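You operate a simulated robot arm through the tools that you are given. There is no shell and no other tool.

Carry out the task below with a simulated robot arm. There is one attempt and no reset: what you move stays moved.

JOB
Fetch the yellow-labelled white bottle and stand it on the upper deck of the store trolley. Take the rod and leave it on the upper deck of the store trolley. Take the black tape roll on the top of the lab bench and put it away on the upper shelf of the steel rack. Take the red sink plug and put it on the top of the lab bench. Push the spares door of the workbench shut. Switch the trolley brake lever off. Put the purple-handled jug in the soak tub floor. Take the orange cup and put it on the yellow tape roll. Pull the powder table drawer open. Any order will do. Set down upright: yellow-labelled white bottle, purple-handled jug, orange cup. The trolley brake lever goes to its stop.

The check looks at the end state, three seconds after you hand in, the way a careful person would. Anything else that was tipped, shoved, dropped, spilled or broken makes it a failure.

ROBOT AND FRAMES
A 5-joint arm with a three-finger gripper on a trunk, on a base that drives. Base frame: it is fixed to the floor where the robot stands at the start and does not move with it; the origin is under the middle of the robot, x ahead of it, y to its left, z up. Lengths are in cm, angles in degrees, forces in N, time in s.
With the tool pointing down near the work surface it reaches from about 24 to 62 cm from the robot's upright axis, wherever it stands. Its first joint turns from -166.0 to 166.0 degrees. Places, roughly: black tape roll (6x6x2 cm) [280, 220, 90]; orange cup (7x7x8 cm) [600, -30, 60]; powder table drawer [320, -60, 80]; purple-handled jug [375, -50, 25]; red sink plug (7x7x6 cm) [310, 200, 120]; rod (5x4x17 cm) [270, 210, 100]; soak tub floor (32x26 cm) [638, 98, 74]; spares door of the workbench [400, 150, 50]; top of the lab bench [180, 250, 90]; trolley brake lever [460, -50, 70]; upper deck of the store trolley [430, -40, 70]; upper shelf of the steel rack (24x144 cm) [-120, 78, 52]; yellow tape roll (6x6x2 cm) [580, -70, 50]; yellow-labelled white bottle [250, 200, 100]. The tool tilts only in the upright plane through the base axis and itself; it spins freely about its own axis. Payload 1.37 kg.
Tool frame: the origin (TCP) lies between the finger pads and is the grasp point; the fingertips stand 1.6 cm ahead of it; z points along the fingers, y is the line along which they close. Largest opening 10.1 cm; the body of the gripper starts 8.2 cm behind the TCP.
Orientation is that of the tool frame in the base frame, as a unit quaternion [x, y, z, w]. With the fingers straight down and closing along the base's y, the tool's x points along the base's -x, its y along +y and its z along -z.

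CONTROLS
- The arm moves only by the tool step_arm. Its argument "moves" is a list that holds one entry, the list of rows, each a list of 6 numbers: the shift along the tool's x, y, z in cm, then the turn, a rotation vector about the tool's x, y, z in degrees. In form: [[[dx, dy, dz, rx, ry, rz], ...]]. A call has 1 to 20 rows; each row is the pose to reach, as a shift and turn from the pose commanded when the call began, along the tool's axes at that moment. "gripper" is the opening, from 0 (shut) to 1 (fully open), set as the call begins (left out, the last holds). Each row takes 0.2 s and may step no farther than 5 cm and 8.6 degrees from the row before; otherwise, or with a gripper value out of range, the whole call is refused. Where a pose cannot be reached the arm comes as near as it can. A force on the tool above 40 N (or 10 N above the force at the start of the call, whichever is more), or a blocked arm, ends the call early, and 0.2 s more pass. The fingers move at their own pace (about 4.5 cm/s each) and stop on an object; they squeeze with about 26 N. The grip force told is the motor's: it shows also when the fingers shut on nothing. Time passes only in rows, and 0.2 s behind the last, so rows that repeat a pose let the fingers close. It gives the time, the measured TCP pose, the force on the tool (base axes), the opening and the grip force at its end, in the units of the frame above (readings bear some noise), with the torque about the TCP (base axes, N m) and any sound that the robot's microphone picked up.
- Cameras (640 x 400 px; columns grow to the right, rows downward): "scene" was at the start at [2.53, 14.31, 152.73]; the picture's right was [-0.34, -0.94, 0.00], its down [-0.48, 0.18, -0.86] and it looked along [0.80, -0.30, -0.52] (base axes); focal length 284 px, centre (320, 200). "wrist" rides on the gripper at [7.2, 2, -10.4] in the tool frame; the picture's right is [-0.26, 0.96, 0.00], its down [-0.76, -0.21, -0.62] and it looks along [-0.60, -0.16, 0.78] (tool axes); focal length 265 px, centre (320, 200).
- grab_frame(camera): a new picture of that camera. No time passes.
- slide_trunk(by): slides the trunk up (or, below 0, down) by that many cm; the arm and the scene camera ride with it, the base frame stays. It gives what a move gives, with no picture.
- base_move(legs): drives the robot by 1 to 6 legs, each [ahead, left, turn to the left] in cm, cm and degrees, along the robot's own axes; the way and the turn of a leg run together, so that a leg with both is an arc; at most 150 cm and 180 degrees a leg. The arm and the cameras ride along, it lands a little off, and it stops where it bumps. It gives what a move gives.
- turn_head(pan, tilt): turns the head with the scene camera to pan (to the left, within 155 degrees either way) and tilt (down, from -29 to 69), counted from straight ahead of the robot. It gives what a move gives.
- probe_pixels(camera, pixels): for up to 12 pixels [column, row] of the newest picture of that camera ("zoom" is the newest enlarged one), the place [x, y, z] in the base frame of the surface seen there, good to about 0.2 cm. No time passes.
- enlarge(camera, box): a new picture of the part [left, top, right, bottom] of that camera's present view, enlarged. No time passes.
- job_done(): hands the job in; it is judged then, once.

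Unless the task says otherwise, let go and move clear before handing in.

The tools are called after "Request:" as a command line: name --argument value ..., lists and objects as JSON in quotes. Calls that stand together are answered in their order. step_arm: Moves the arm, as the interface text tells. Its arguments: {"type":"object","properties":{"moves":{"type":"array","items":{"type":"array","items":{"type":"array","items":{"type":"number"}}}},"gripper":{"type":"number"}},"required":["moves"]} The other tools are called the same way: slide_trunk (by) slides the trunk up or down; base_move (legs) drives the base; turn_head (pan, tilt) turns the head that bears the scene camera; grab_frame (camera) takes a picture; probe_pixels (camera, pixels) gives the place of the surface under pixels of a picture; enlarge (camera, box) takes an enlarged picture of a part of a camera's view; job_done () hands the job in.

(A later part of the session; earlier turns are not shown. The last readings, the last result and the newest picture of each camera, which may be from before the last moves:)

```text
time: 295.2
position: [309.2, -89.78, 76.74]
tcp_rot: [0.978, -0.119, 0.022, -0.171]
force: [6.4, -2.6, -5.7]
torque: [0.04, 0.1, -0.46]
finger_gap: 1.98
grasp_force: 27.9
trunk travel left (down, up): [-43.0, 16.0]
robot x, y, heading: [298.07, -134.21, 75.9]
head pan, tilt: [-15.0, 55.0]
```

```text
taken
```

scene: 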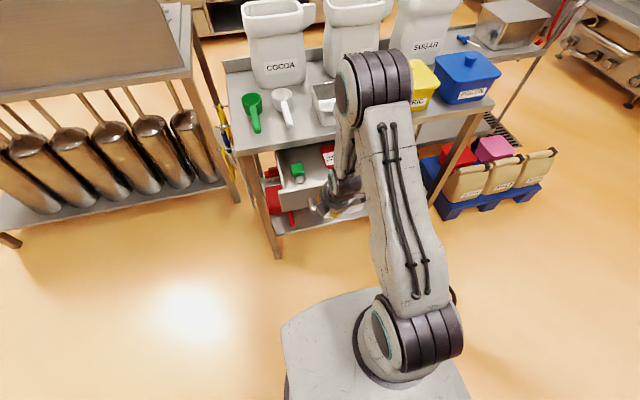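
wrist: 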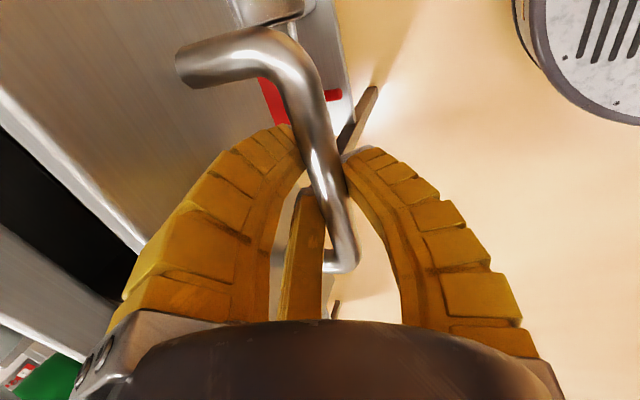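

About 16 cm open now. I'll pull further with the arm in small rows so a stop will show up as force.

Request:
step_arm --moves '[[[0, 1.9, -0.68, 0, 0, 0], [0, 3.8, -1.36, 0, 0, 0], [0, 5.6, -2.04, 0, 0, 0], [0, 7.5, -2.72, 0, 0, 0], [0, 7.5, -2.72, 0, 0, 0]]]' --gripper 0

Request:
grab_frame --camera "scene"

```text
time: 296.4
position: [307.33, -97.03, 76.56]
tcp_rot: [0.978, -0.119, 0.023, -0.169]
force: [-17.8, 3.6, -14.3]
torque: [0.03, 0.19, -0.42]
finger_gap: 1.97
grasp_force: 27.8
out of reach, approached as far as the arm can: row 4, 5
trunk travel left (down, up): [-43.0, 16.0]
robot x, y, heading: [297.98, -134.14, 75.9]
head pan, tilt: [-15.0, 55.0]
```

```text
taken
```

scene: 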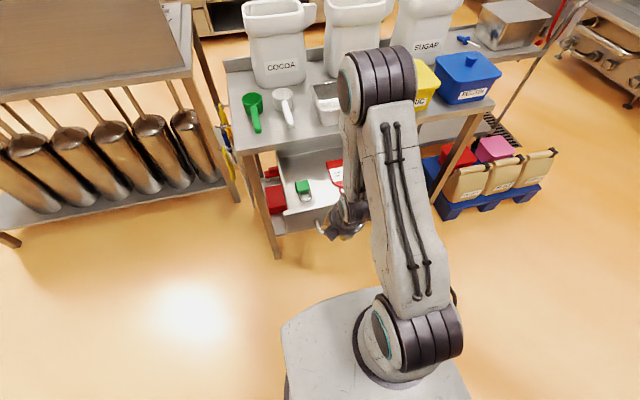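

It's now about 23 cm open with some sideways strain. I'll relieve that by shifting slightly, then drive back 4 cm to find the stop.

Request:
step_arm --moves '[[[-0.4, 0, 0, 0, 0, 0], [-0.4, 0, 0, 0, 0, 0]]]' --gripper 0

Request:
base_move --legs '[[-4, 0, 0]]'

Request:
grab_frame --camera "wrist"

Request:
grab_frame --camera "scene"

```text
time: 297.0
position: [307.47, -97.01, 76.57]
tcp_rot: [0.977, -0.121, 0.02, -0.172]
force: [16.2, -4.8, -3.7]
torque: [0.06, 0.04, -0.34]
finger_gap: 1.91
grasp_force: 28.1
trunk travel left (down, up): [-43.0, 16.0]
robot x, y, heading: [297.86, -134.35, 75.9]
head pan, tilt: [-15.0, 55.0]
```

```text
time: 297.9
position: [307.09, -97.73, 76.74]
tcp_rot: [0.975, -0.122, 0.022, -0.186]
force: [2.5, 2.0, -5.9]
torque: [0.13, 0.16, -0.19]
finger_gap: 1.93
grasp_force: 28.5
trunk travel left (down, up): [-43.0, 16.0]
robot x, y, heading: [297.54, -136.27, 75.7]
head pan, tilt: [-15.0, 55.0]
stopped in leg 1: the force on the tool passed its limit at 52 N (the readings are from after the stop); the commanded pose is now the measured one
```

```text
taken
```

wrist: 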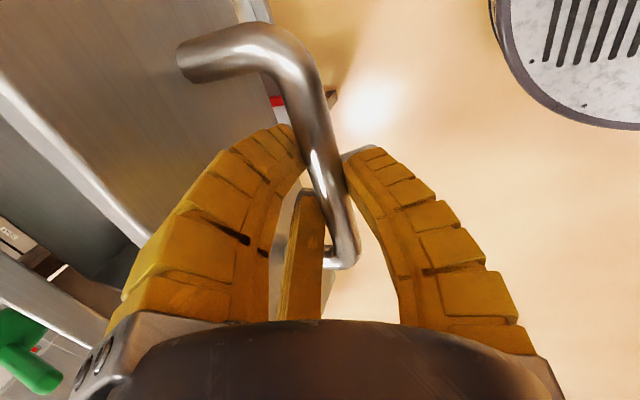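

```text
taken
```

scene: 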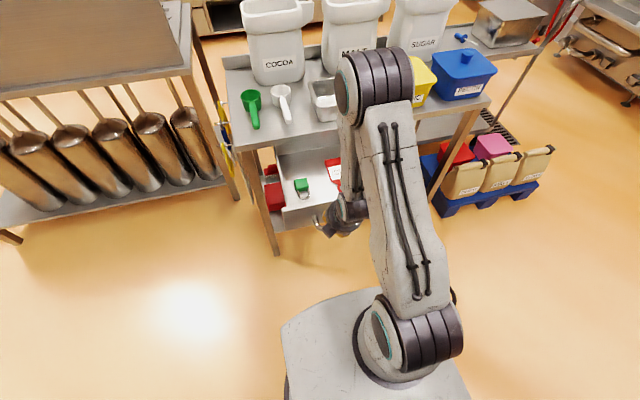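

A 52 N stop means the drawer reached its end of travel (about 24 cm out). I'll open the fingers and back the tool out along its axis.

Request:
step_arm --moves '[[[0, 0, 0, 0, 0, 0], [0, 0, 0, 0, 0, 0], [0, 0, 0, 0, 0, 0], [0, 0, 0, 0, 0, 0]]]' --gripper 0.65

Request:
step_arm --moves '[[[0, 0, -2, 0, 0, 0], [0, 0, -5, 0, 0, 0], [0, 0, -8, 0, 0, 0], [0, 0, -11, 0, 0, 0], [0, 0, -11, 0, 0, 0]]]' --gripper 0.65

Request:
grab_frame --camera "wrist"

Request:
grab_frame --camera "scene"

```text
time: 298.9
position: [307.01, -97.85, 76.88]
tcp_rot: [0.975, -0.12, 0.022, -0.186]
force: [-0.5, 0.4, 0.0]
torque: [-0.01, 0.0, 0.06]
finger_gap: 6.87
grasp_force: 2.7
trunk travel left (down, up): [-43.0, 16.0]
robot x, y, heading: [297.35, -136.53, 75.9]
head pan, tilt: [-15.0, 55.0]
```

```text
time: 300.1
position: [306.76, -98.72, 87.87]
tcp_rot: [0.975, -0.12, 0.022, -0.184]
force: [-0.3, -0.3, 0.5]
torque: [0.0, 0.01, 0.0]
finger_gap: 6.87
grasp_force: 1.9
out of reach, approached as far as the arm can: row 1, 2, 3, 4, 5
trunk travel left (down, up): [-43.0, 16.0]
robot x, y, heading: [297.62, -136.05, 76.0]
head pan, tilt: [-15.0, 55.0]
```

```text
taken
```

wrist: 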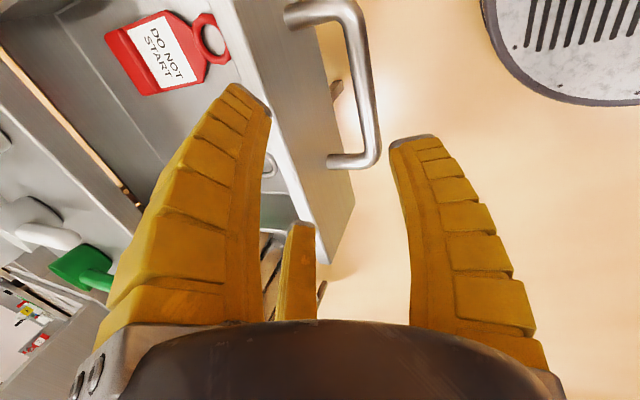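

```text
taken
```

scene: 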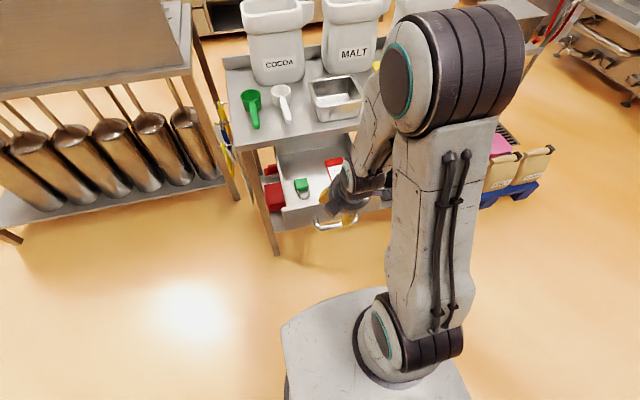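

The drawer is open and the fingers are clear. I'll raise the trunk, straighten the tool, and undo the spin.

Request:
slide_trunk --by 15

Request:
step_arm --moves '[[[0, 0, 0, -7, 0, 0], [0, 0, 0, -14, 0, 0], [0, 0, 0, -21, 0, 0], [0, 0, 0, -21, 0, 0]]]' --gripper 0.65

Request:
step_arm --moves '[[[0, 0, 0, 0, 0, 8.5], [0, 0, 0, 0, 0, 17], [0, 0, 0, 0, 0, 25.5], [0, 0, 0, 0, 0, 34], [0, 0, 0, 0, 0, 42.5], [0, 0, 0, 0, 0, 51], [0, 0, 0, 0, 0, 59.5], [0, 0, 0, 0, 0, 68], [0, 0, 0, 0, 0, 76.5], [0, 0, 0, 0, 0, 85], [0, 0, 0, 0, 0, 90], [0, 0, 0, 0, 0, 90]]]' --gripper 0.65

```text
time: 301.8
position: [306.84, -98.79, 102.85]
tcp_rot: [0.975, -0.12, 0.023, -0.185]
force: [0.0, 0.3, 0.3]
torque: [0.0, 0.0, 0.02]
finger_gap: 6.86
grasp_force: 1.9
trunk travel left (down, up): [-58.0, 1.0]
robot x, y, heading: [297.56, -136.35, 75.9]
head pan, tilt: [-15.0, 55.0]
```

```text
time: 302.8
position: [306.79, -98.79, 102.84]
tcp_rot: [0.993, -0.122, 0.001, -0.003]
force: [0.3, 0.4, 0.1]
torque: [0.01, 0.02, 0.01]
finger_gap: 6.89
grasp_force: 2.8
trunk travel left (down, up): [-58.0, 1.0]
robot x, y, heading: [297.21, -136.47, 75.8]
head pan, tilt: [-15.0, 55.0]
```

```text
time: 305.4
position: [306.78, -98.74, 102.72]
tcp_rot: [-0.615, 0.788, 0.003, 0.004]
force: [0.7, 0.0, 0.1]
torque: [0.02, -0.02, -0.05]
finger_gap: 6.87
grasp_force: 2.2
trunk travel left (down, up): [-58.0, 1.0]
robot x, y, heading: [297.5, -136.14, 75.9]
head pan, tilt: [-15.0, 55.0]
```

Tool is pointing down again at z 103. I'll look left (toward −u) to check the way around trolley 1's near end.

Request:
turn_head --pan 90 --tilt 35

Request:
grab_frame --camera "scene"

Request:
turn_head --pan 140 --tilt 45

Request:
grab_frame --camera "scene"

```text
time: 307.2
position: [306.86, -98.75, 102.67]
tcp_rot: [-0.615, 0.788, 0.002, 0.004]
force: [0.2, -0.1, -0.3]
torque: [-0.01, 0.0, -0.01]
finger_gap: 6.85
grasp_force: 2.4
trunk travel left (down, up): [-58.0, 1.0]
robot x, y, heading: [297.63, -136.64, 75.7]
head pan, tilt: [90.0, 35.0]
```

```text
taken
```

scene: 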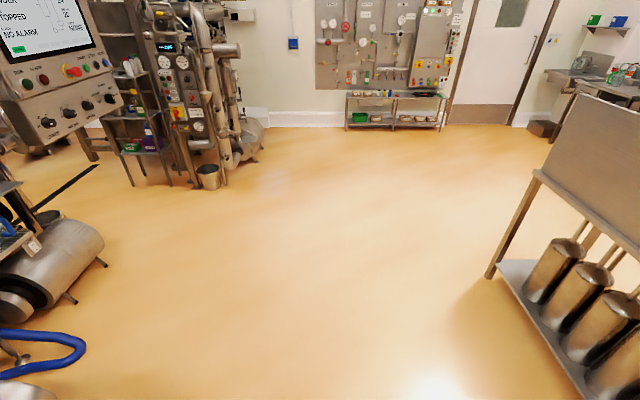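

```text
time: 308.4
position: [306.91, -98.77, 102.7]
tcp_rot: [-0.616, 0.788, 0.003, 0.003]
force: [0.3, -0.3, -0.1]
torque: [-0.02, 0.03, -0.02]
finger_gap: 6.88
grasp_force: 2.8
trunk travel left (down, up): [-58.0, 1.0]
robot x, y, heading: [297.5, -136.61, 75.5]
head pan, tilt: [140.0, 45.0]
```

```text
taken
```

scene: 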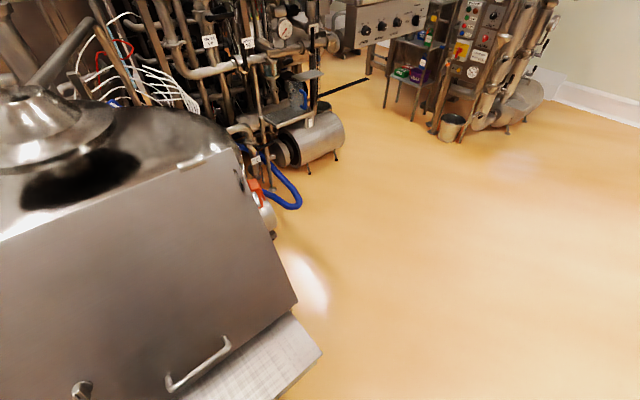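

I'll probe the hopper tray and hose near my left-rear to be sure the strafe is clear.

Request:
probe_pixels --camera "scene" --pixels '[[318, 352], [285, 318], [300, 205], [275, 235], [335, 150], [285, 165], [290, 385], [450, 135], [300, 290], [180, 385]]'

```text
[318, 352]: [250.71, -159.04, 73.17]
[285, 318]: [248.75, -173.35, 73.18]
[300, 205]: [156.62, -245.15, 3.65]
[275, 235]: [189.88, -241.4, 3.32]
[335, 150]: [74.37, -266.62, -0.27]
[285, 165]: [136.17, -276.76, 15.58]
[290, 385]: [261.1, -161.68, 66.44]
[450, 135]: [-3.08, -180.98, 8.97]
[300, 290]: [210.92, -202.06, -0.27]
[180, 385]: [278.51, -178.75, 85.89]
```

The tray corner is at v≈−91, so strafing at v≈−52 is clear. I'll go around trolley 1's near end, first part.

Request:
base_move --legs '[[6, 30, 0], [22, 100, 0], [10, 78, 0]]'

```text
time: 319.3
position: [111.65, -12.68, 102.69]
tcp_rot: [-0.618, 0.786, 0.004, 0.004]
force: [0.7, -0.5, 0.1]
torque: [0.02, -0.02, 0.0]
finger_gap: 6.85
grasp_force: 2.4
trunk travel left (down, up): [-58.0, 1.0]
robot x, y, heading: [102.28, -50.33, 76.2]
head pan, tilt: [140.0, 45.0]
```

I'm at u=112, v=−23 as planned. Now I'll go up past trolley 1 and on to the lab bench.

Request:
base_move --legs '[[0, 0, -0.7], [150, 0, 0], [62, -84, 0]]'

Request:
turn_head --pan -5 --tilt 45

Request:
grab_frame --camera "scene"

```text
time: 332.0
position: [247.27, 171.61, 102.78]
tcp_rot: [-0.612, 0.791, 0.003, 0.003]
force: [0.0, 0.5, 0.5]
torque: [0.01, 0.03, -0.01]
finger_gap: 6.89
grasp_force: 2.2
trunk travel left (down, up): [-58.0, 1.0]
robot x, y, heading: [237.69, 134.08, 75.2]
head pan, tilt: [140.0, 45.0]
```

```text
time: 334.3
position: [247.36, 171.58, 102.66]
tcp_rot: [-0.611, 0.791, 0.003, 0.004]
force: [0.8, 0.2, -0.2]
torque: [-0.02, -0.01, -0.03]
finger_gap: 6.89
grasp_force: 2.0
trunk travel left (down, up): [-58.0, 1.0]
robot x, y, heading: [237.84, 133.73, 75.2]
head pan, tilt: [-5.0, 45.0]
```

```text
taken
```

scene: 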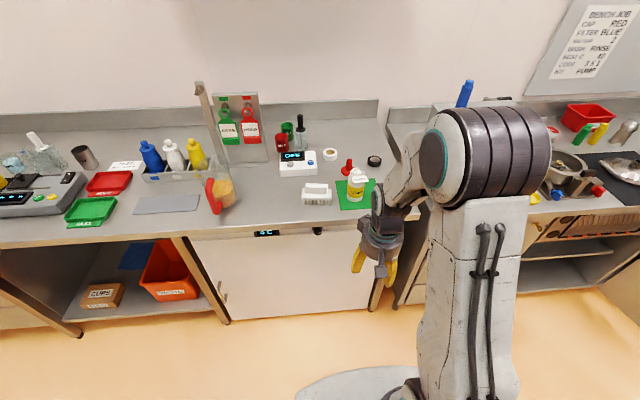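

I'm back at the lab bench. I'll raise the arm 13 cm before closing in, then drive 28 cm ahead and look at the bottle.

Request:
step_arm --moves '[[[0, 0, -4.3, 0, 0, 0], [0, 0, -8.6, 0, 0, 0], [0, 0, -13, 0, 0, 0], [0, 0, -13, 0, 0, 0]]]' --gripper 1

Request:
base_move --legs '[[28, 2, 0]]'

Request:
grab_frame --camera "wrist"

Request:
grab_frame --camera "scene"

```text
time: 335.3
position: [246.99, 171.56, 116.21]
tcp_rot: [-0.611, 0.791, 0.002, 0.004]
force: [0.2, -0.3, -0.4]
torque: [-0.02, 0.0, -0.02]
finger_gap: 10.07
grasp_force: 0.1
trunk travel left (down, up): [-58.0, 1.0]
robot x, y, heading: [237.28, 133.98, 75.3]
head pan, tilt: [-5.0, 45.0]
```

```text
time: 337.3
position: [251.98, 199.68, 116.05]
tcp_rot: [-0.612, 0.79, 0.003, 0.003]
force: [0.5, 0.4, -0.1]
torque: [-0.01, 0.0, -0.02]
finger_gap: 10.05
grasp_force: 0.1
trunk travel left (down, up): [-58.0, 1.0]
robot x, y, heading: [242.68, 161.71, 75.7]
head pan, tilt: [-5.0, 45.0]
```

```text
taken
```

wrist: 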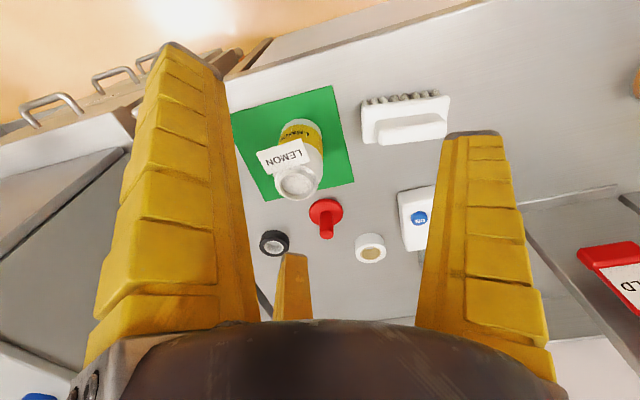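

```text
taken
```

scene: 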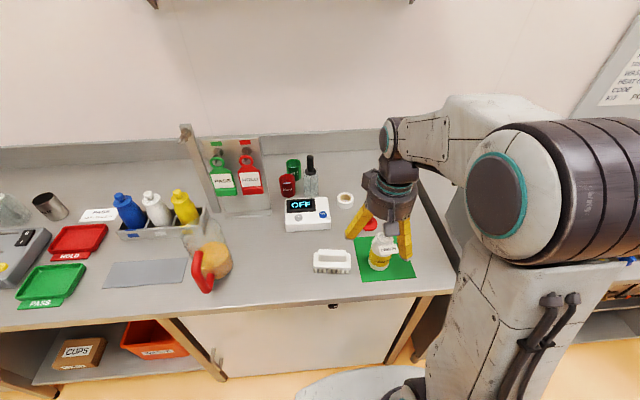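

The bottle is in view at wrist (300,165) with its tag facing me. I'll enlarge and probe its cap, body and tag.

Request:
enlarge --camera "wrist" --box '[230, 80, 390, 220]'

Request:
probe_pixels --camera "wrist" --pixels '[[297, 183], [280, 185], [315, 183], [297, 198], [297, 168], [262, 160], [305, 148], [281, 135], [321, 150], [300, 122], [300, 128], [318, 165]]'

```text
2.86 times, centred on (310, 150) of wrist
```

zoom: 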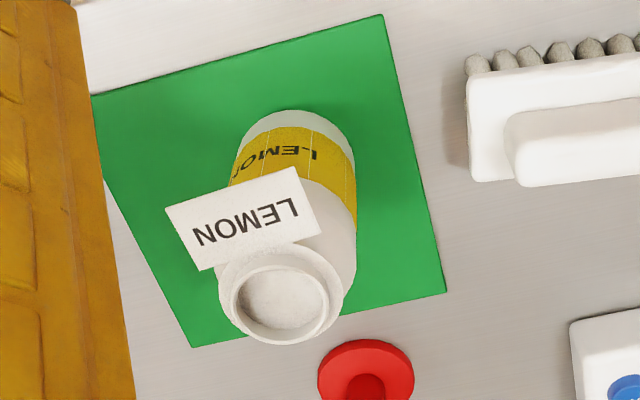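

```text
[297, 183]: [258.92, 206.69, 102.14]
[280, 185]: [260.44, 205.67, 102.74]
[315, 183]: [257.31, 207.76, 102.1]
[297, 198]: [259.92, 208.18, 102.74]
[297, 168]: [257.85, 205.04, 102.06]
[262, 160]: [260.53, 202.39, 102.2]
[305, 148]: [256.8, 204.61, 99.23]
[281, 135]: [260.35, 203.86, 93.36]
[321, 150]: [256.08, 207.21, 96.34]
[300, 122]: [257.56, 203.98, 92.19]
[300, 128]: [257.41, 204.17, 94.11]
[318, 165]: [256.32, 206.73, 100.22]
```

The bottle's axis is (258.9,206.65) with lip z 102.7 and the tag on the robot side. I'll probe the brush and plug next to it for finger clearance.

Request:
probe_pixels --camera "wrist" --pixels '[[362, 138], [362, 100], [370, 140], [326, 203], [340, 215], [258, 152], [306, 170], [303, 140], [263, 172]]'

```text
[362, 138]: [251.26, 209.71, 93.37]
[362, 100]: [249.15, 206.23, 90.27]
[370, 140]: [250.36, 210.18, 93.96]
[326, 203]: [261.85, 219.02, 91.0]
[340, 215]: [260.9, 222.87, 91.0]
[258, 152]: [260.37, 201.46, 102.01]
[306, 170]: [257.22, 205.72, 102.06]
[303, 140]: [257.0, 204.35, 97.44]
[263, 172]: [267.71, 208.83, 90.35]
```

Clearances are fine. I'll move above the bottle and spin −34° so the tag falls between two fingers.

Request:
step_arm --moves '[[[-2.1, -1.23, 0, 0, 0, -8.5], [-4.2, -2.47, 0, 0, 0, -17], [-6.3, -3.7, 0, 0, 0, -25.5], [-8.45, -4.94, 0, 0, 0, -34], [-8.45, -4.94, 0, 0, 0, -34]]]' --gripper 1

Request:
grab_frame --camera "wrist"

Request:
enlarge --camera "scene" --box '[300, 130, 460, 310]'

```text
time: 338.5
position: [258.71, 206.25, 116.15]
tcp_rot: [0.818, -0.576, -0.002, -0.004]
force: [0.6, 0.8, -0.3]
torque: [-0.01, 0.02, 0.01]
finger_gap: 10.05
grasp_force: 0.1
trunk travel left (down, up): [-58.0, 1.0]
robot x, y, heading: [242.55, 162.1, 75.4]
head pan, tilt: [-5.0, 45.0]
```

```text
taken
```

wrist: 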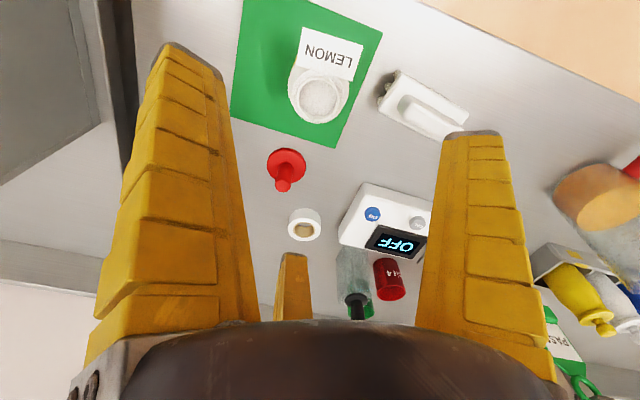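

```text
2.22 times, centred on (380, 220) of scene
```

zoom: 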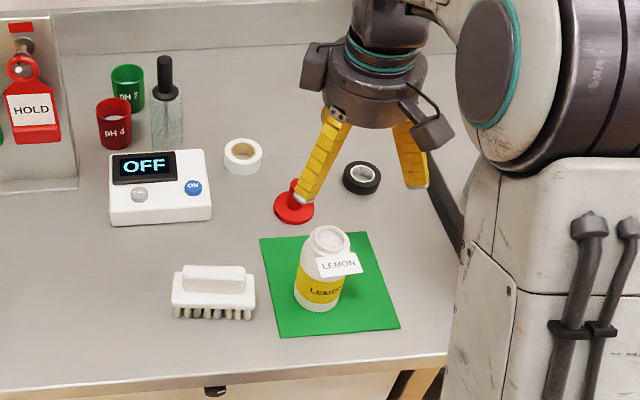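

The bottle's top is centred at wrist (320,97) as predicted, with the tag between two fingers. I'll descend to z 97.

Request:
step_arm --moves '[[[0.1, 0.1, 4.5, 0, 0, 0], [0.1, 0.1, 9, 0, 0, 0], [0.1, 0.1, 13, 0, 0, 0], [0.1, 0.1, 13, 0, 0, 0]]]' --gripper 1

Request:
grab_frame --camera "wrist"

Request:
enlarge --camera "scene" --box '[300, 130, 460, 310]'

```text
time: 339.5
position: [258.71, 206.44, 103.64]
tcp_rot: [0.817, -0.576, -0.001, -0.004]
force: [0.2, 0.4, -0.9]
torque: [-0.01, 0.01, -0.01]
finger_gap: 10.07
grasp_force: 0.1
trunk travel left (down, up): [-58.0, 1.0]
robot x, y, heading: [242.51, 161.89, 75.6]
head pan, tilt: [-5.0, 45.0]
```

```text
taken
```

wrist: 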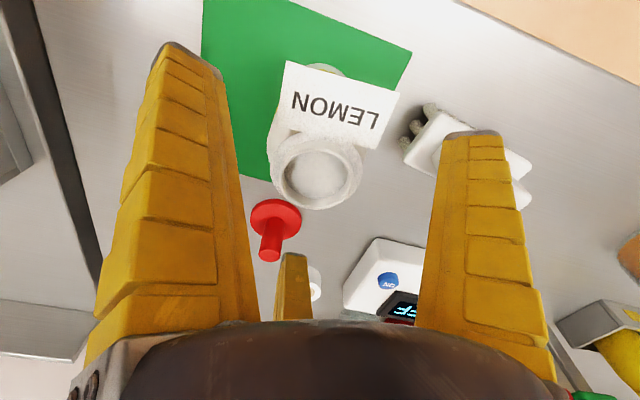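

```text
2.22 times, centred on (380, 220) of scene
```

zoom: 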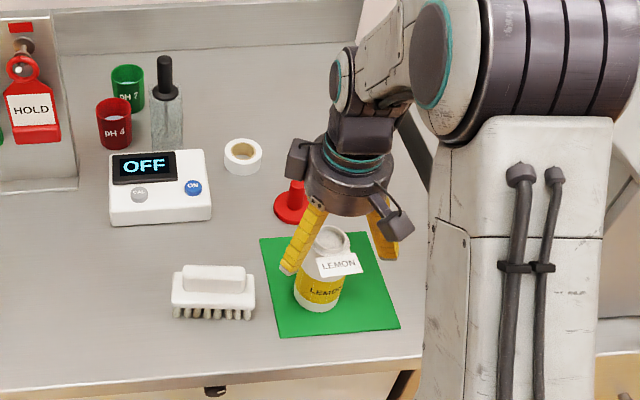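

Everything is clear. I'll descend 7.4 cm more and check.

Request:
step_arm --moves '[[[0, 0, 2.5, 0, 0, 0], [0, 0, 5, 0, 0, 0], [0, 0, 7.4, 0, 0, 0], [0, 0, 7.4, 0, 0, 0]]]' --gripper 1

Request:
grab_frame --camera "wrist"

Request:
enlarge --camera "scene" --box '[300, 130, 460, 310]'

```text
time: 340.5
position: [258.66, 206.45, 96.1]
tcp_rot: [0.817, -0.577, -0.002, -0.005]
force: [0.5, -0.3, -0.3]
torque: [0.01, 0.0, -0.02]
finger_gap: 10.06
grasp_force: 0.1
trunk travel left (down, up): [-58.0, 1.0]
robot x, y, heading: [242.43, 162.02, 75.7]
head pan, tilt: [-5.0, 45.0]
```

```text
taken
```

wrist: 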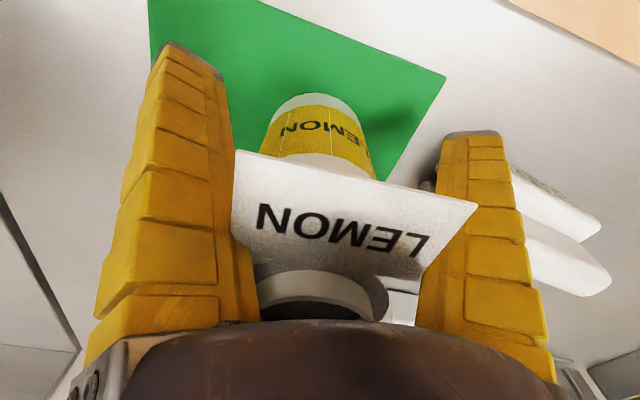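

```text
2.22 times, centred on (380, 220) of scene
```

zoom: 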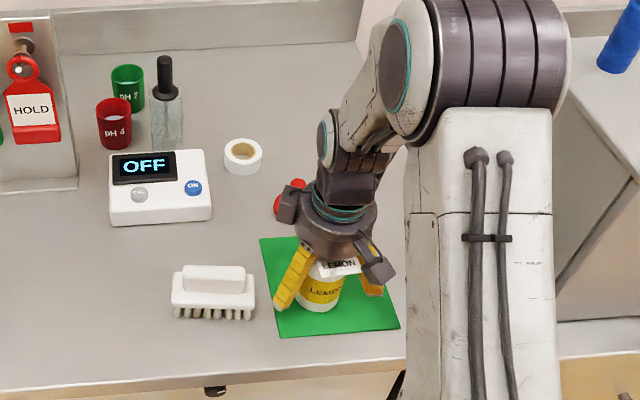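

The tag's corners come close to two fingers. I'll probe the tag's corners to see how it sits relative to the fingers.

Request:
probe_pixels --camera "wrist" --pixels '[[472, 207], [240, 156], [425, 275], [258, 262], [350, 190], [310, 285], [448, 160], [430, 270], [232, 200], [222, 120], [315, 130], [340, 300]]'

```text
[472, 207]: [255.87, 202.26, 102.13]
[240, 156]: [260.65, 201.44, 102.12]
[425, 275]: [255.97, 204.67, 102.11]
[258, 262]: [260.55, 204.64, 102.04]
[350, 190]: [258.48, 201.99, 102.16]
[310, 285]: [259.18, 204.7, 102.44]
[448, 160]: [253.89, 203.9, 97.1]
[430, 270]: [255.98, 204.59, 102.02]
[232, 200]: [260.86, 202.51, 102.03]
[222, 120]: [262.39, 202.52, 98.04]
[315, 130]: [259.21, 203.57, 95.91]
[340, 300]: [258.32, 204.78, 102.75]
```

The tag is a flat plate at z 102 fitting just between the two near fingers, with no contact force. I'll close the gripper on the body.

Request:
step_arm --moves '[[[0, 0, 0, 0, 0, 0], [0, 0, 0, 0, 0, 0], [0, 0, 0, 0, 0, 0], [0, 0, 0, 0, 0, 0], [0, 0, 0, 0, 0, 0]]]' --gripper 0

Request:
grab_frame --camera "wrist"

Request:
enlarge --camera "scene" --box '[300, 130, 460, 310]'

```text
time: 341.7
position: [258.81, 206.44, 96.04]
tcp_rot: [0.817, -0.577, -0.001, -0.004]
force: [4.0, 1.2, 3.5]
torque: [0.04, -0.08, -0.02]
finger_gap: 5.63
grasp_force: 26.4
trunk travel left (down, up): [-58.0, 1.0]
robot x, y, heading: [242.77, 161.66, 75.3]
head pan, tilt: [-5.0, 45.0]
```

```text
taken
```

wrist: 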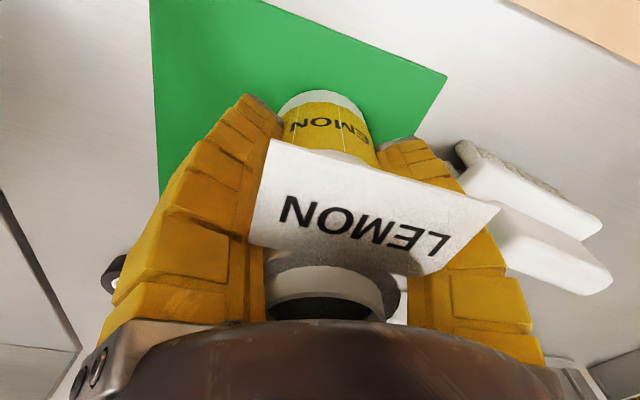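

```text
2.22 times, centred on (380, 220) of scene
```

zoom: 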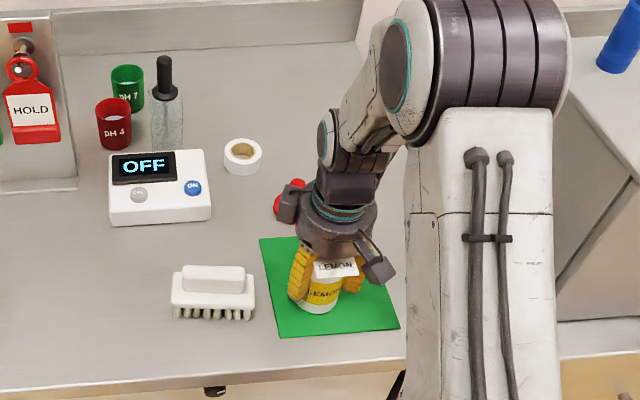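

The bottle is gripped (gap 5.6). I'll lift it in steps to about z 115 and check.

Request:
step_arm --moves '[[[0, 0, -2, 0, 0, 0], [0, 0, -5, 0, 0, 0], [0, 0, -9, 0, 0, 0], [0, 0, -13, 0, 0, 0], [0, 0, -17, 0, 0, 0], [0, 0, -20, 0, 0, 0], [0, 0, -20, 0, 0, 0]]]' --gripper 0

Request:
grab_frame --camera "scene"

Request:
grab_frame --camera "wrist"

```text
time: 343.3
position: [258.79, 206.34, 115.69]
tcp_rot: [0.817, -0.576, -0.001, -0.004]
force: [0.2, -0.2, -3.3]
torque: [0.02, 0.01, 0.03]
finger_gap: 5.61
grasp_force: 25.9
trunk travel left (down, up): [-58.0, 1.0]
robot x, y, heading: [242.99, 162.16, 75.5]
head pan, tilt: [-5.0, 45.0]
```

```text
taken
```

scene: 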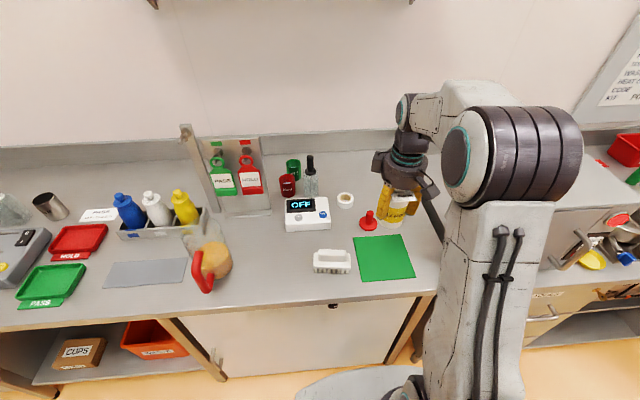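

```text
taken
```

wrist: 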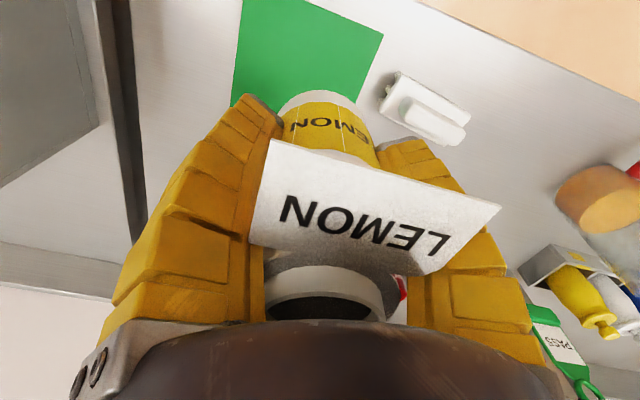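

The bottle is held upright. I'll retract the arm, then drive to the store trolley as before.

Request:
step_arm --moves '[[[3.3, 2.75, 0, 0, 0, 0], [6.7, 5.5, 0, 0, 0, 0], [10, 8.24, 0, 0, 0, 0], [10, 8.24, 0, 0, 0, 0]]]' --gripper 0

Request:
base_move --legs '[[-28, 0, 0], [0, 0, -97.4], [100, 0, 0], [91, 0, 0], [0, 0, -82.6]]'

Request:
turn_head --pan 0 --tilt 45

Request:
grab_frame --camera "scene"

```text
time: 344.3
position: [254.33, 193.84, 115.77]
tcp_rot: [0.817, -0.576, -0.001, -0.004]
force: [0.0, 0.9, -2.9]
torque: [-0.02, 0.0, -0.01]
finger_gap: 5.63
grasp_force: 26.2
trunk travel left (down, up): [-58.0, 1.0]
robot x, y, heading: [242.64, 162.24, 75.5]
head pan, tilt: [-5.0, 45.0]
```

```text
time: 362.9
position: [396.67, 31.69, 115.82]
tcp_rot: [0.58, 0.815, -0.004, 0.002]
force: [0.2, -0.3, -1.7]
torque: [0.04, -0.02, 0.0]
finger_gap: 5.65
grasp_force: 25.7
trunk travel left (down, up): [-58.0, 1.0]
robot x, y, heading: [408.56, 63.34, -105.0]
head pan, tilt: [-5.0, 45.0]
```

```text
time: 363.6
position: [396.71, 31.82, 115.84]
tcp_rot: [0.58, 0.815, -0.003, 0.0]
force: [0.3, 0.0, -3.4]
torque: [0.0, 0.0, 0.02]
finger_gap: 5.63
grasp_force: 26.5
trunk travel left (down, up): [-58.0, 1.0]
robot x, y, heading: [408.4, 63.28, -105.0]
head pan, tilt: [0.0, 45.0]
```

```text
taken
```

scene: 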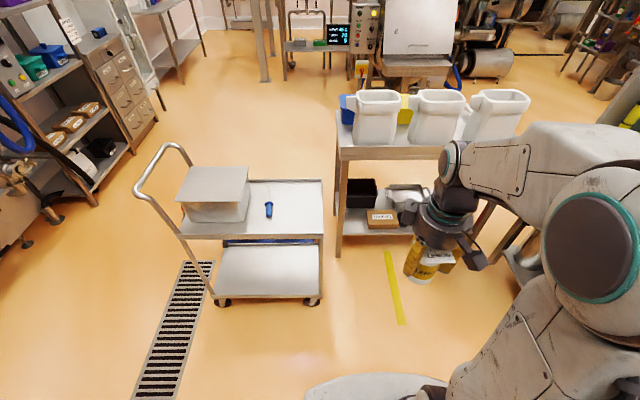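

The trolley deck's right part is free, with the rod at (268,207). I'll drive 40 cm ahead and 20 left, then probe the deck.

Request:
base_move --legs '[[40, 20, 0.5]]'

Request:
turn_head --pan 0 --tilt 55

Request:
grab_frame --camera "scene"

Request:
enlarge --camera "scene" --box '[240, 130, 460, 310]'

```text
time: 366.2
position: [406.22, -10.66, 115.79]
tcp_rot: [0.579, 0.816, -0.004, 0.0]
force: [-0.3, -0.4, -2.6]
torque: [0.01, 0.01, 0.0]
finger_gap: 5.62
grasp_force: 25.7
trunk travel left (down, up): [-58.0, 1.0]
robot x, y, heading: [417.84, 21.15, -104.4]
head pan, tilt: [0.0, 45.0]
```

```text
time: 367.0
position: [406.3, -10.63, 115.82]
tcp_rot: [0.579, 0.816, -0.004, 0.0]
force: [-0.3, 0.0, -2.4]
torque: [0.0, 0.01, 0.01]
finger_gap: 5.59
grasp_force: 25.9
trunk travel left (down, up): [-58.0, 1.0]
robot x, y, heading: [417.92, 21.25, -104.7]
head pan, tilt: [0.0, 55.0]
```

```text
taken
```

scene: 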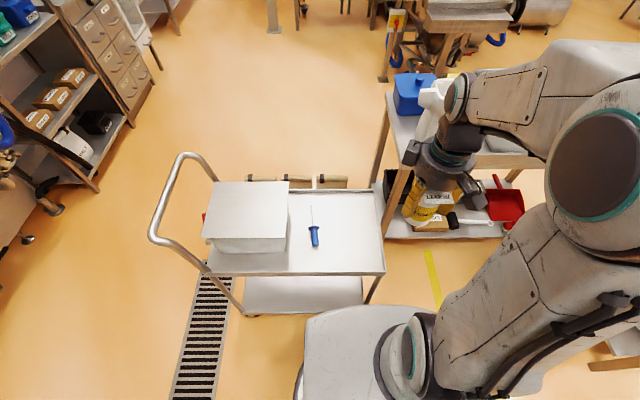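

```text
2.22 times, centred on (350, 220) of scene
```

zoom: 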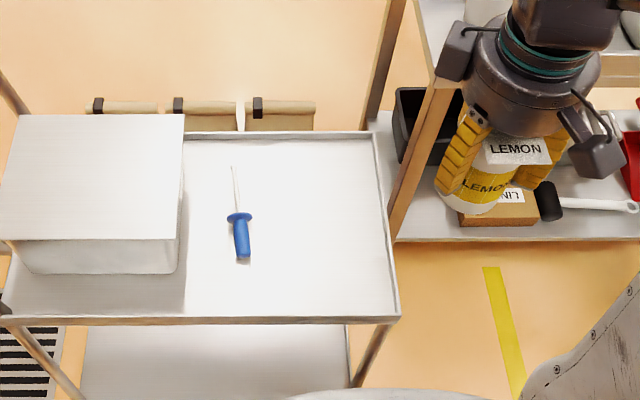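

There's ample free space to the right of the rod, e.g. zoom (325,225). I'll probe it with the rod and deck edges.

Request:
probe_pixels --camera "zoom" --pixels '[[325, 225], [325, 250], [243, 258], [238, 218], [235, 170], [252, 215], [385, 225], [390, 312], [375, 137], [320, 140], [310, 310], [190, 250]]'

```text
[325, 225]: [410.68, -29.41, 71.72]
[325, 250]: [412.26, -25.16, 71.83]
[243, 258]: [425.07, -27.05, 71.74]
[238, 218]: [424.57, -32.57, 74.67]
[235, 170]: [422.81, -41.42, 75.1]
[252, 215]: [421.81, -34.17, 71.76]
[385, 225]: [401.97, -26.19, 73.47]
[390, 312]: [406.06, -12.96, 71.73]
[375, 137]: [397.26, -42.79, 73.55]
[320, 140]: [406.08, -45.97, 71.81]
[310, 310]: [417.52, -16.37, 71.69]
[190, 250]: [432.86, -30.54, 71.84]
```

I'll place the bottle at about (411.5,−29.5): move over it at height, then lower with the trunk.

Request:
step_arm --moves '[[[-4.9, -0.34, 0, 0, 0, 0], [-9.8, -0.67, 0, 0, 0, 0], [-14.7, -1, 0, 0, 0, 0], [-19.6, -1.34, 0, 0, 0, 0], [-19.6, -1.34, 0, 0, 0, 0]]]' --gripper 0

Request:
slide_trunk --by -28

Request:
grab_frame --camera "scene"

Request:
grab_frame --camera "wrist"

```text
time: 368.2
position: [411.56, -29.42, 115.97]
tcp_rot: [0.579, 0.816, -0.003, 0.002]
force: [-0.8, 0.4, -2.8]
torque: [0.0, -0.02, -0.02]
finger_gap: 5.62
grasp_force: 26.1
trunk travel left (down, up): [-58.0, 1.0]
robot x, y, heading: [417.91, 21.07, -104.9]
head pan, tilt: [0.0, 55.0]
```

```text
time: 371.0
position: [411.6, -29.37, 87.98]
tcp_rot: [0.579, 0.816, -0.003, 0.003]
force: [-0.2, -0.8, -2.5]
torque: [0.0, -0.01, 0.03]
finger_gap: 5.63
grasp_force: 26.0
trunk travel left (down, up): [-30.0, 29.0]
robot x, y, heading: [418.33, 21.1, -104.7]
head pan, tilt: [0.0, 55.0]
```

```text
taken
```

scene: 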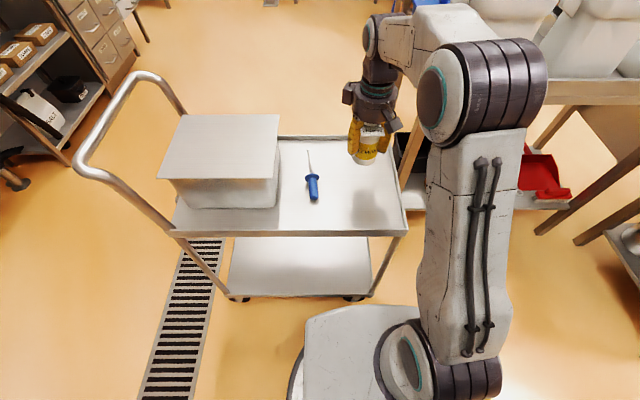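

```text
taken
```

wrist: 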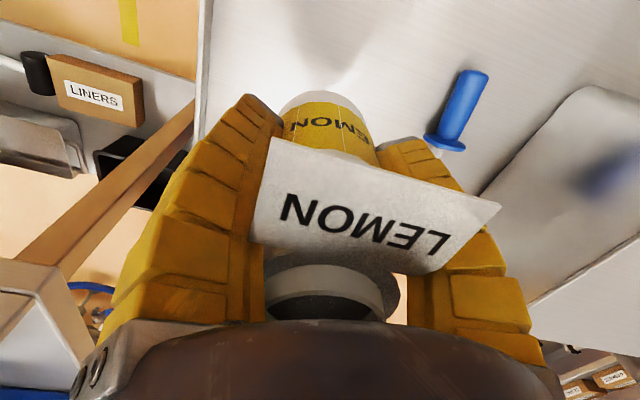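

The bottle hangs over the free deck. I'll lower it 9 cm, then ease into contact.

Request:
step_arm --moves '[[[0, 0, 3, 0, 0, 0], [0, 0, 6, 0, 0, 0], [0, 0, 9, 0, 0, 0], [0, 0, 9, 0, 0, 0]]]' --gripper 0

Request:
step_arm --moves '[[[0, 0, 0.5, 0, 0, 0], [0, 0, 0.9, 0, 0, 0], [0, 0, 0.9, 0, 0, 0]]]' --gripper 0

```text
time: 372.0
position: [411.32, -29.56, 78.8]
tcp_rot: [0.578, 0.816, -0.003, 0.002]
force: [-0.3, -1.1, -3.1]
torque: [0.0, 0.0, -0.04]
finger_gap: 5.64
grasp_force: 26.1
trunk travel left (down, up): [-30.0, 29.0]
robot x, y, heading: [418.27, 21.45, -104.9]
head pan, tilt: [0.0, 55.0]
```

```text
time: 372.8
position: [411.56, -29.56, 78.01]
tcp_rot: [0.579, 0.815, -0.003, 0.003]
force: [0.1, 0.9, -3.0]
torque: [0.02, 0.03, -0.04]
finger_gap: 5.64
grasp_force: 26.5
trunk travel left (down, up): [-30.0, 29.0]
robot x, y, heading: [417.82, 21.21, -104.8]
head pan, tilt: [0.0, 55.0]
```

Not yet touching. I'll continue in 0.3 cm steps.

Request:
step_arm --moves '[[[0, 0, 0.3, 0, 0, 0], [0, 0, 0.3, 0, 0, 0]]]' --gripper 0

Request:
step_arm --moves '[[[0, 0, 0.3, 0, 0, 0], [0, 0, 0.3, 0, 0, 0]]]' --gripper 0

```text
time: 373.4
position: [411.55, -29.39, 77.81]
tcp_rot: [0.579, 0.816, -0.003, 0.002]
force: [0.1, 0.8, -3.3]
torque: [0.0, 0.0, -0.03]
finger_gap: 5.63
grasp_force: 25.9
trunk travel left (down, up): [-30.0, 29.0]
robot x, y, heading: [418.38, 21.72, -104.9]
head pan, tilt: [0.0, 55.0]
```

```text
time: 374.0
position: [411.41, -29.59, 77.7]
tcp_rot: [0.579, 0.815, -0.006, 0.003]
force: [-0.9, -0.3, 16.2]
torque: [0.14, 0.06, -0.01]
finger_gap: 5.66
grasp_force: 26.3
trunk travel left (down, up): [-30.0, 29.0]
robot x, y, heading: [417.69, 21.6, -105.0]
head pan, tilt: [0.0, 55.0]
```

The bottle touches the deck (16 N). I'll ease up 0.25 cm, then open the gripper.

Request:
step_arm --moves '[[[0, 0, -0.25, 0, 0, 0], [0, 0, -0.25, 0, 0, 0]]]' --gripper 0

Request:
step_arm --moves '[[[0, 0, 0, 0, 0, 0], [0, 0, 0, 0, 0, 0], [0, 0, 0, 0, 0, 0], [0, 0, 0, 0, 0, 0]]]' --gripper 0.95

Request:
grab_frame --camera "wrist"

Request:
enlarge --camera "scene" --box '[280, 80, 460, 230]'

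```text
time: 374.6
position: [411.44, -29.52, 77.67]
tcp_rot: [0.578, 0.816, -0.006, 0.003]
force: [-2.2, -3.5, 11.1]
torque: [-0.33, 0.23, 0.0]
finger_gap: 5.68
grasp_force: 26.0
trunk travel left (down, up): [-30.0, 29.0]
robot x, y, heading: [417.86, 21.25, -105.0]
head pan, tilt: [0.0, 55.0]
```

```text
time: 375.6
position: [411.47, -29.52, 77.68]
tcp_rot: [0.579, 0.816, -0.003, 0.002]
force: [-0.3, -0.1, -0.6]
torque: [-0.01, 0.01, 0.01]
finger_gap: 9.64
grasp_force: 0.8
trunk travel left (down, up): [-30.0, 29.0]
robot x, y, heading: [418.45, 21.43, -104.6]
head pan, tilt: [0.0, 55.0]
```

```text
taken
```

wrist: 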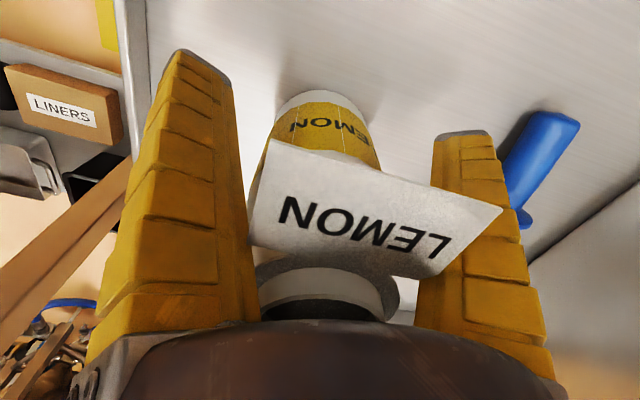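

```text
2.67 times, centred on (370, 155) of scene
```

zoom: 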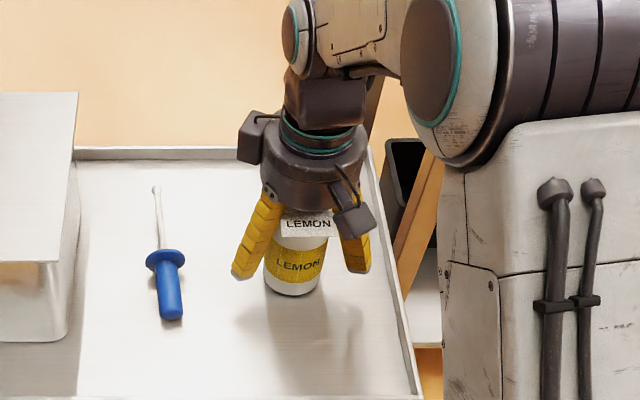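

The bottle stands upright on the deck, the rod undisturbed. I'll open fully and rise straight up.

Request:
step_arm --moves '[[[0, 0, 0, 0, 0, 0], [0, 0, -1, 0, 0, 0], [0, 0, -2.5, 0, 0, 0], [0, 0, -4.5, 0, 0, 0], [0, 0, -7, 0, 0, 0], [0, 0, -7, 0, 0, 0]]]' --gripper 1

Request:
grab_frame --camera "wrist"

Request:
step_arm --moves '[[[0, 0, -4, 0, 0, 0], [0, 0, -8, 0, 0, 0], [0, 0, -12, 0, 0, 0], [0, 0, -16, 0, 0, 0], [0, 0, -16, 0, 0, 0]]]' --gripper 1

Request:
grab_frame --camera "scene"

```text
time: 377.0
position: [411.43, -29.48, 84.61]
tcp_rot: [0.579, 0.815, -0.003, 0.002]
force: [0.3, 0.5, 0.0]
torque: [0.0, 0.0, -0.01]
finger_gap: 10.05
grasp_force: 0.1
trunk travel left (down, up): [-30.0, 29.0]
robot x, y, heading: [417.87, 21.13, -104.6]
head pan, tilt: [0.0, 55.0]
```

```text
taken
```

wrist: 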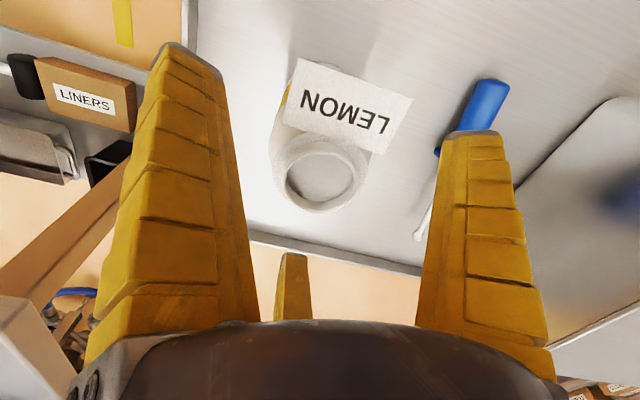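

```text
time: 378.2
position: [411.54, -29.2, 100.74]
tcp_rot: [0.579, 0.815, -0.004, 0.001]
force: [0.0, 0.1, 0.5]
torque: [0.0, 0.02, -0.03]
finger_gap: 10.05
grasp_force: 0.1
trunk travel left (down, up): [-30.0, 29.0]
robot x, y, heading: [417.81, 21.43, -104.9]
head pan, tilt: [0.0, 55.0]
```

```text
taken
```

scene: 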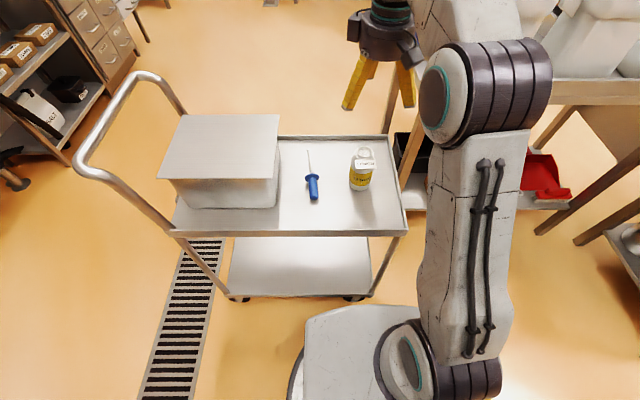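

Both items are well placed on the deck. Now the brake: I'll retract the arm and drive around to the trolley's handle end.

Request:
step_arm --moves '[[[3.6, 1.8, 0, 0, 0, 0], [7.2, 3.6, 0, 0, 0, 0], [10.8, 5.4, 0, 0, 0, 0], [14.4, 7.15, 0, 0, 0, 0], [14.4, 7.15, 0, 0, 0, 0]]]' --gripper 0.3

Request:
base_move --legs '[[0, 112, 0], [0, 0, -89.7], [0, 50, 0]]'

Request:
turn_head --pan 0 --tilt 45

Request:
grab_frame --camera "scene"

```text
time: 379.4
position: [413.53, -13.18, 100.56]
tcp_rot: [0.578, 0.816, -0.004, 0.002]
force: [-0.4, 0.5, -0.3]
torque: [-0.02, -0.02, 0.02]
finger_gap: 3.53
grasp_force: 3.4
trunk travel left (down, up): [-30.0, 29.0]
robot x, y, heading: [418.24, 21.1, -104.8]
head pan, tilt: [0.0, 55.0]
```

```text
time: 391.4
position: [476.13, -52.78, 100.57]
tcp_rot: [0.987, 0.159, -0.004, -0.001]
force: [0.2, -0.4, -0.4]
torque: [-0.01, 0.01, 0.01]
finger_gap: 3.48
grasp_force: 3.3
trunk travel left (down, up): [-30.0, 29.0]
robot x, y, heading: [510.59, -58.21, 164.0]
head pan, tilt: [0.0, 55.0]
```

```text
time: 392.2
position: [476.16, -52.86, 100.66]
tcp_rot: [0.987, 0.159, -0.004, -0.001]
force: [-0.1, -0.5, -0.1]
torque: [0.0, 0.03, -0.02]
finger_gap: 3.51
grasp_force: 3.4
trunk travel left (down, up): [-30.0, 29.0]
robot x, y, heading: [510.61, -58.18, 164.0]
head pan, tilt: [0.0, 45.0]
```

```text
taken
```

scene: 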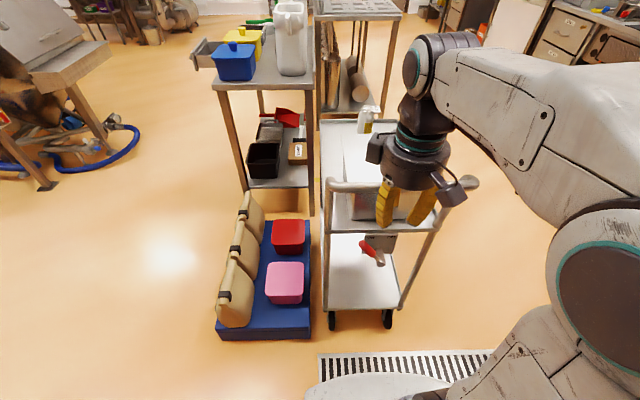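

The lever shows at (372,250) below the handle. I'll enlarge and probe it and the handle frame.

Request:
enlarge --camera "scene" --box '[310, 160, 490, 320]'

Request:
probe_pixels --camera "scene" --pixels '[[330, 185], [470, 183], [345, 186], [410, 195], [365, 246], [378, 255], [372, 250], [383, 262], [370, 238], [385, 240], [325, 230], [430, 235]]'

```text
2.50 times, centred on (400, 240) of scene
```

zoom: 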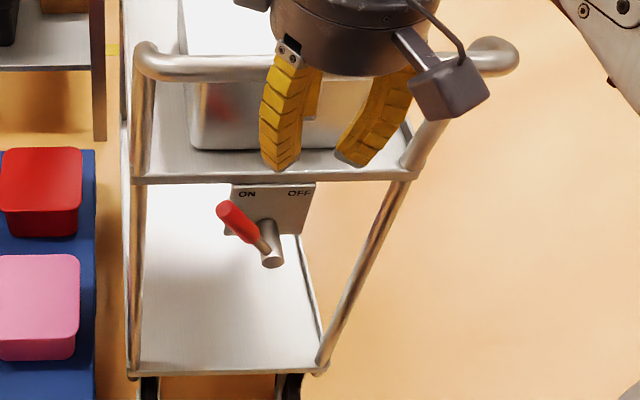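

```text
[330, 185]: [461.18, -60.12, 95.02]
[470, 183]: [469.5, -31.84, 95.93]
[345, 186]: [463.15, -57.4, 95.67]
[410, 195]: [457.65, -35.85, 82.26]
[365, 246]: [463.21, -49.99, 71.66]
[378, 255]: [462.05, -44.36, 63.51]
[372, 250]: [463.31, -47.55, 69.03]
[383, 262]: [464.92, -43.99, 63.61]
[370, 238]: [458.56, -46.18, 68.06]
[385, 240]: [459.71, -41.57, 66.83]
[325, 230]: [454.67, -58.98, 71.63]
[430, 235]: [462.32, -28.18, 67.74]
```

Handle bar is at z 95 above the lever plane (u≈460.5), so I'll come in tilted under it. The lever pivots at about (465,−44,63.6) with its grip leaning left at z≈72. First I'll back off 10 cm and lower the trunk 25 cm.

Request:
base_move --legs '[[-10, 0, 1.5]]'

Request:
slide_trunk --by -24

Request:
grab_frame --camera "scene"

```text
time: 393.3
position: [485.57, -56.27, 100.61]
tcp_rot: [0.985, 0.171, -0.004, -0.001]
force: [-0.1, 0.5, 0.4]
torque: [0.02, 0.02, -0.02]
finger_gap: 3.51
grasp_force: 3.8
trunk travel left (down, up): [-30.0, 29.0]
robot x, y, heading: [520.37, -60.84, 165.4]
head pan, tilt: [0.0, 45.0]
```

```text
time: 395.8
position: [485.54, -56.27, 76.7]
tcp_rot: [0.985, 0.171, -0.003, -0.001]
force: [0.3, 0.0, 0.7]
torque: [-0.01, -0.02, 0.03]
finger_gap: 3.52
grasp_force: 3.7
trunk travel left (down, up): [-6.0, 53.0]
robot x, y, heading: [520.08, -61.12, 165.6]
head pan, tilt: [0.0, 45.0]
```

```text
taken
```

scene: 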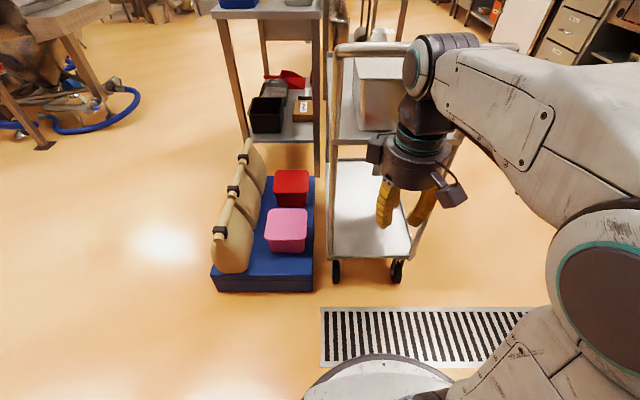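

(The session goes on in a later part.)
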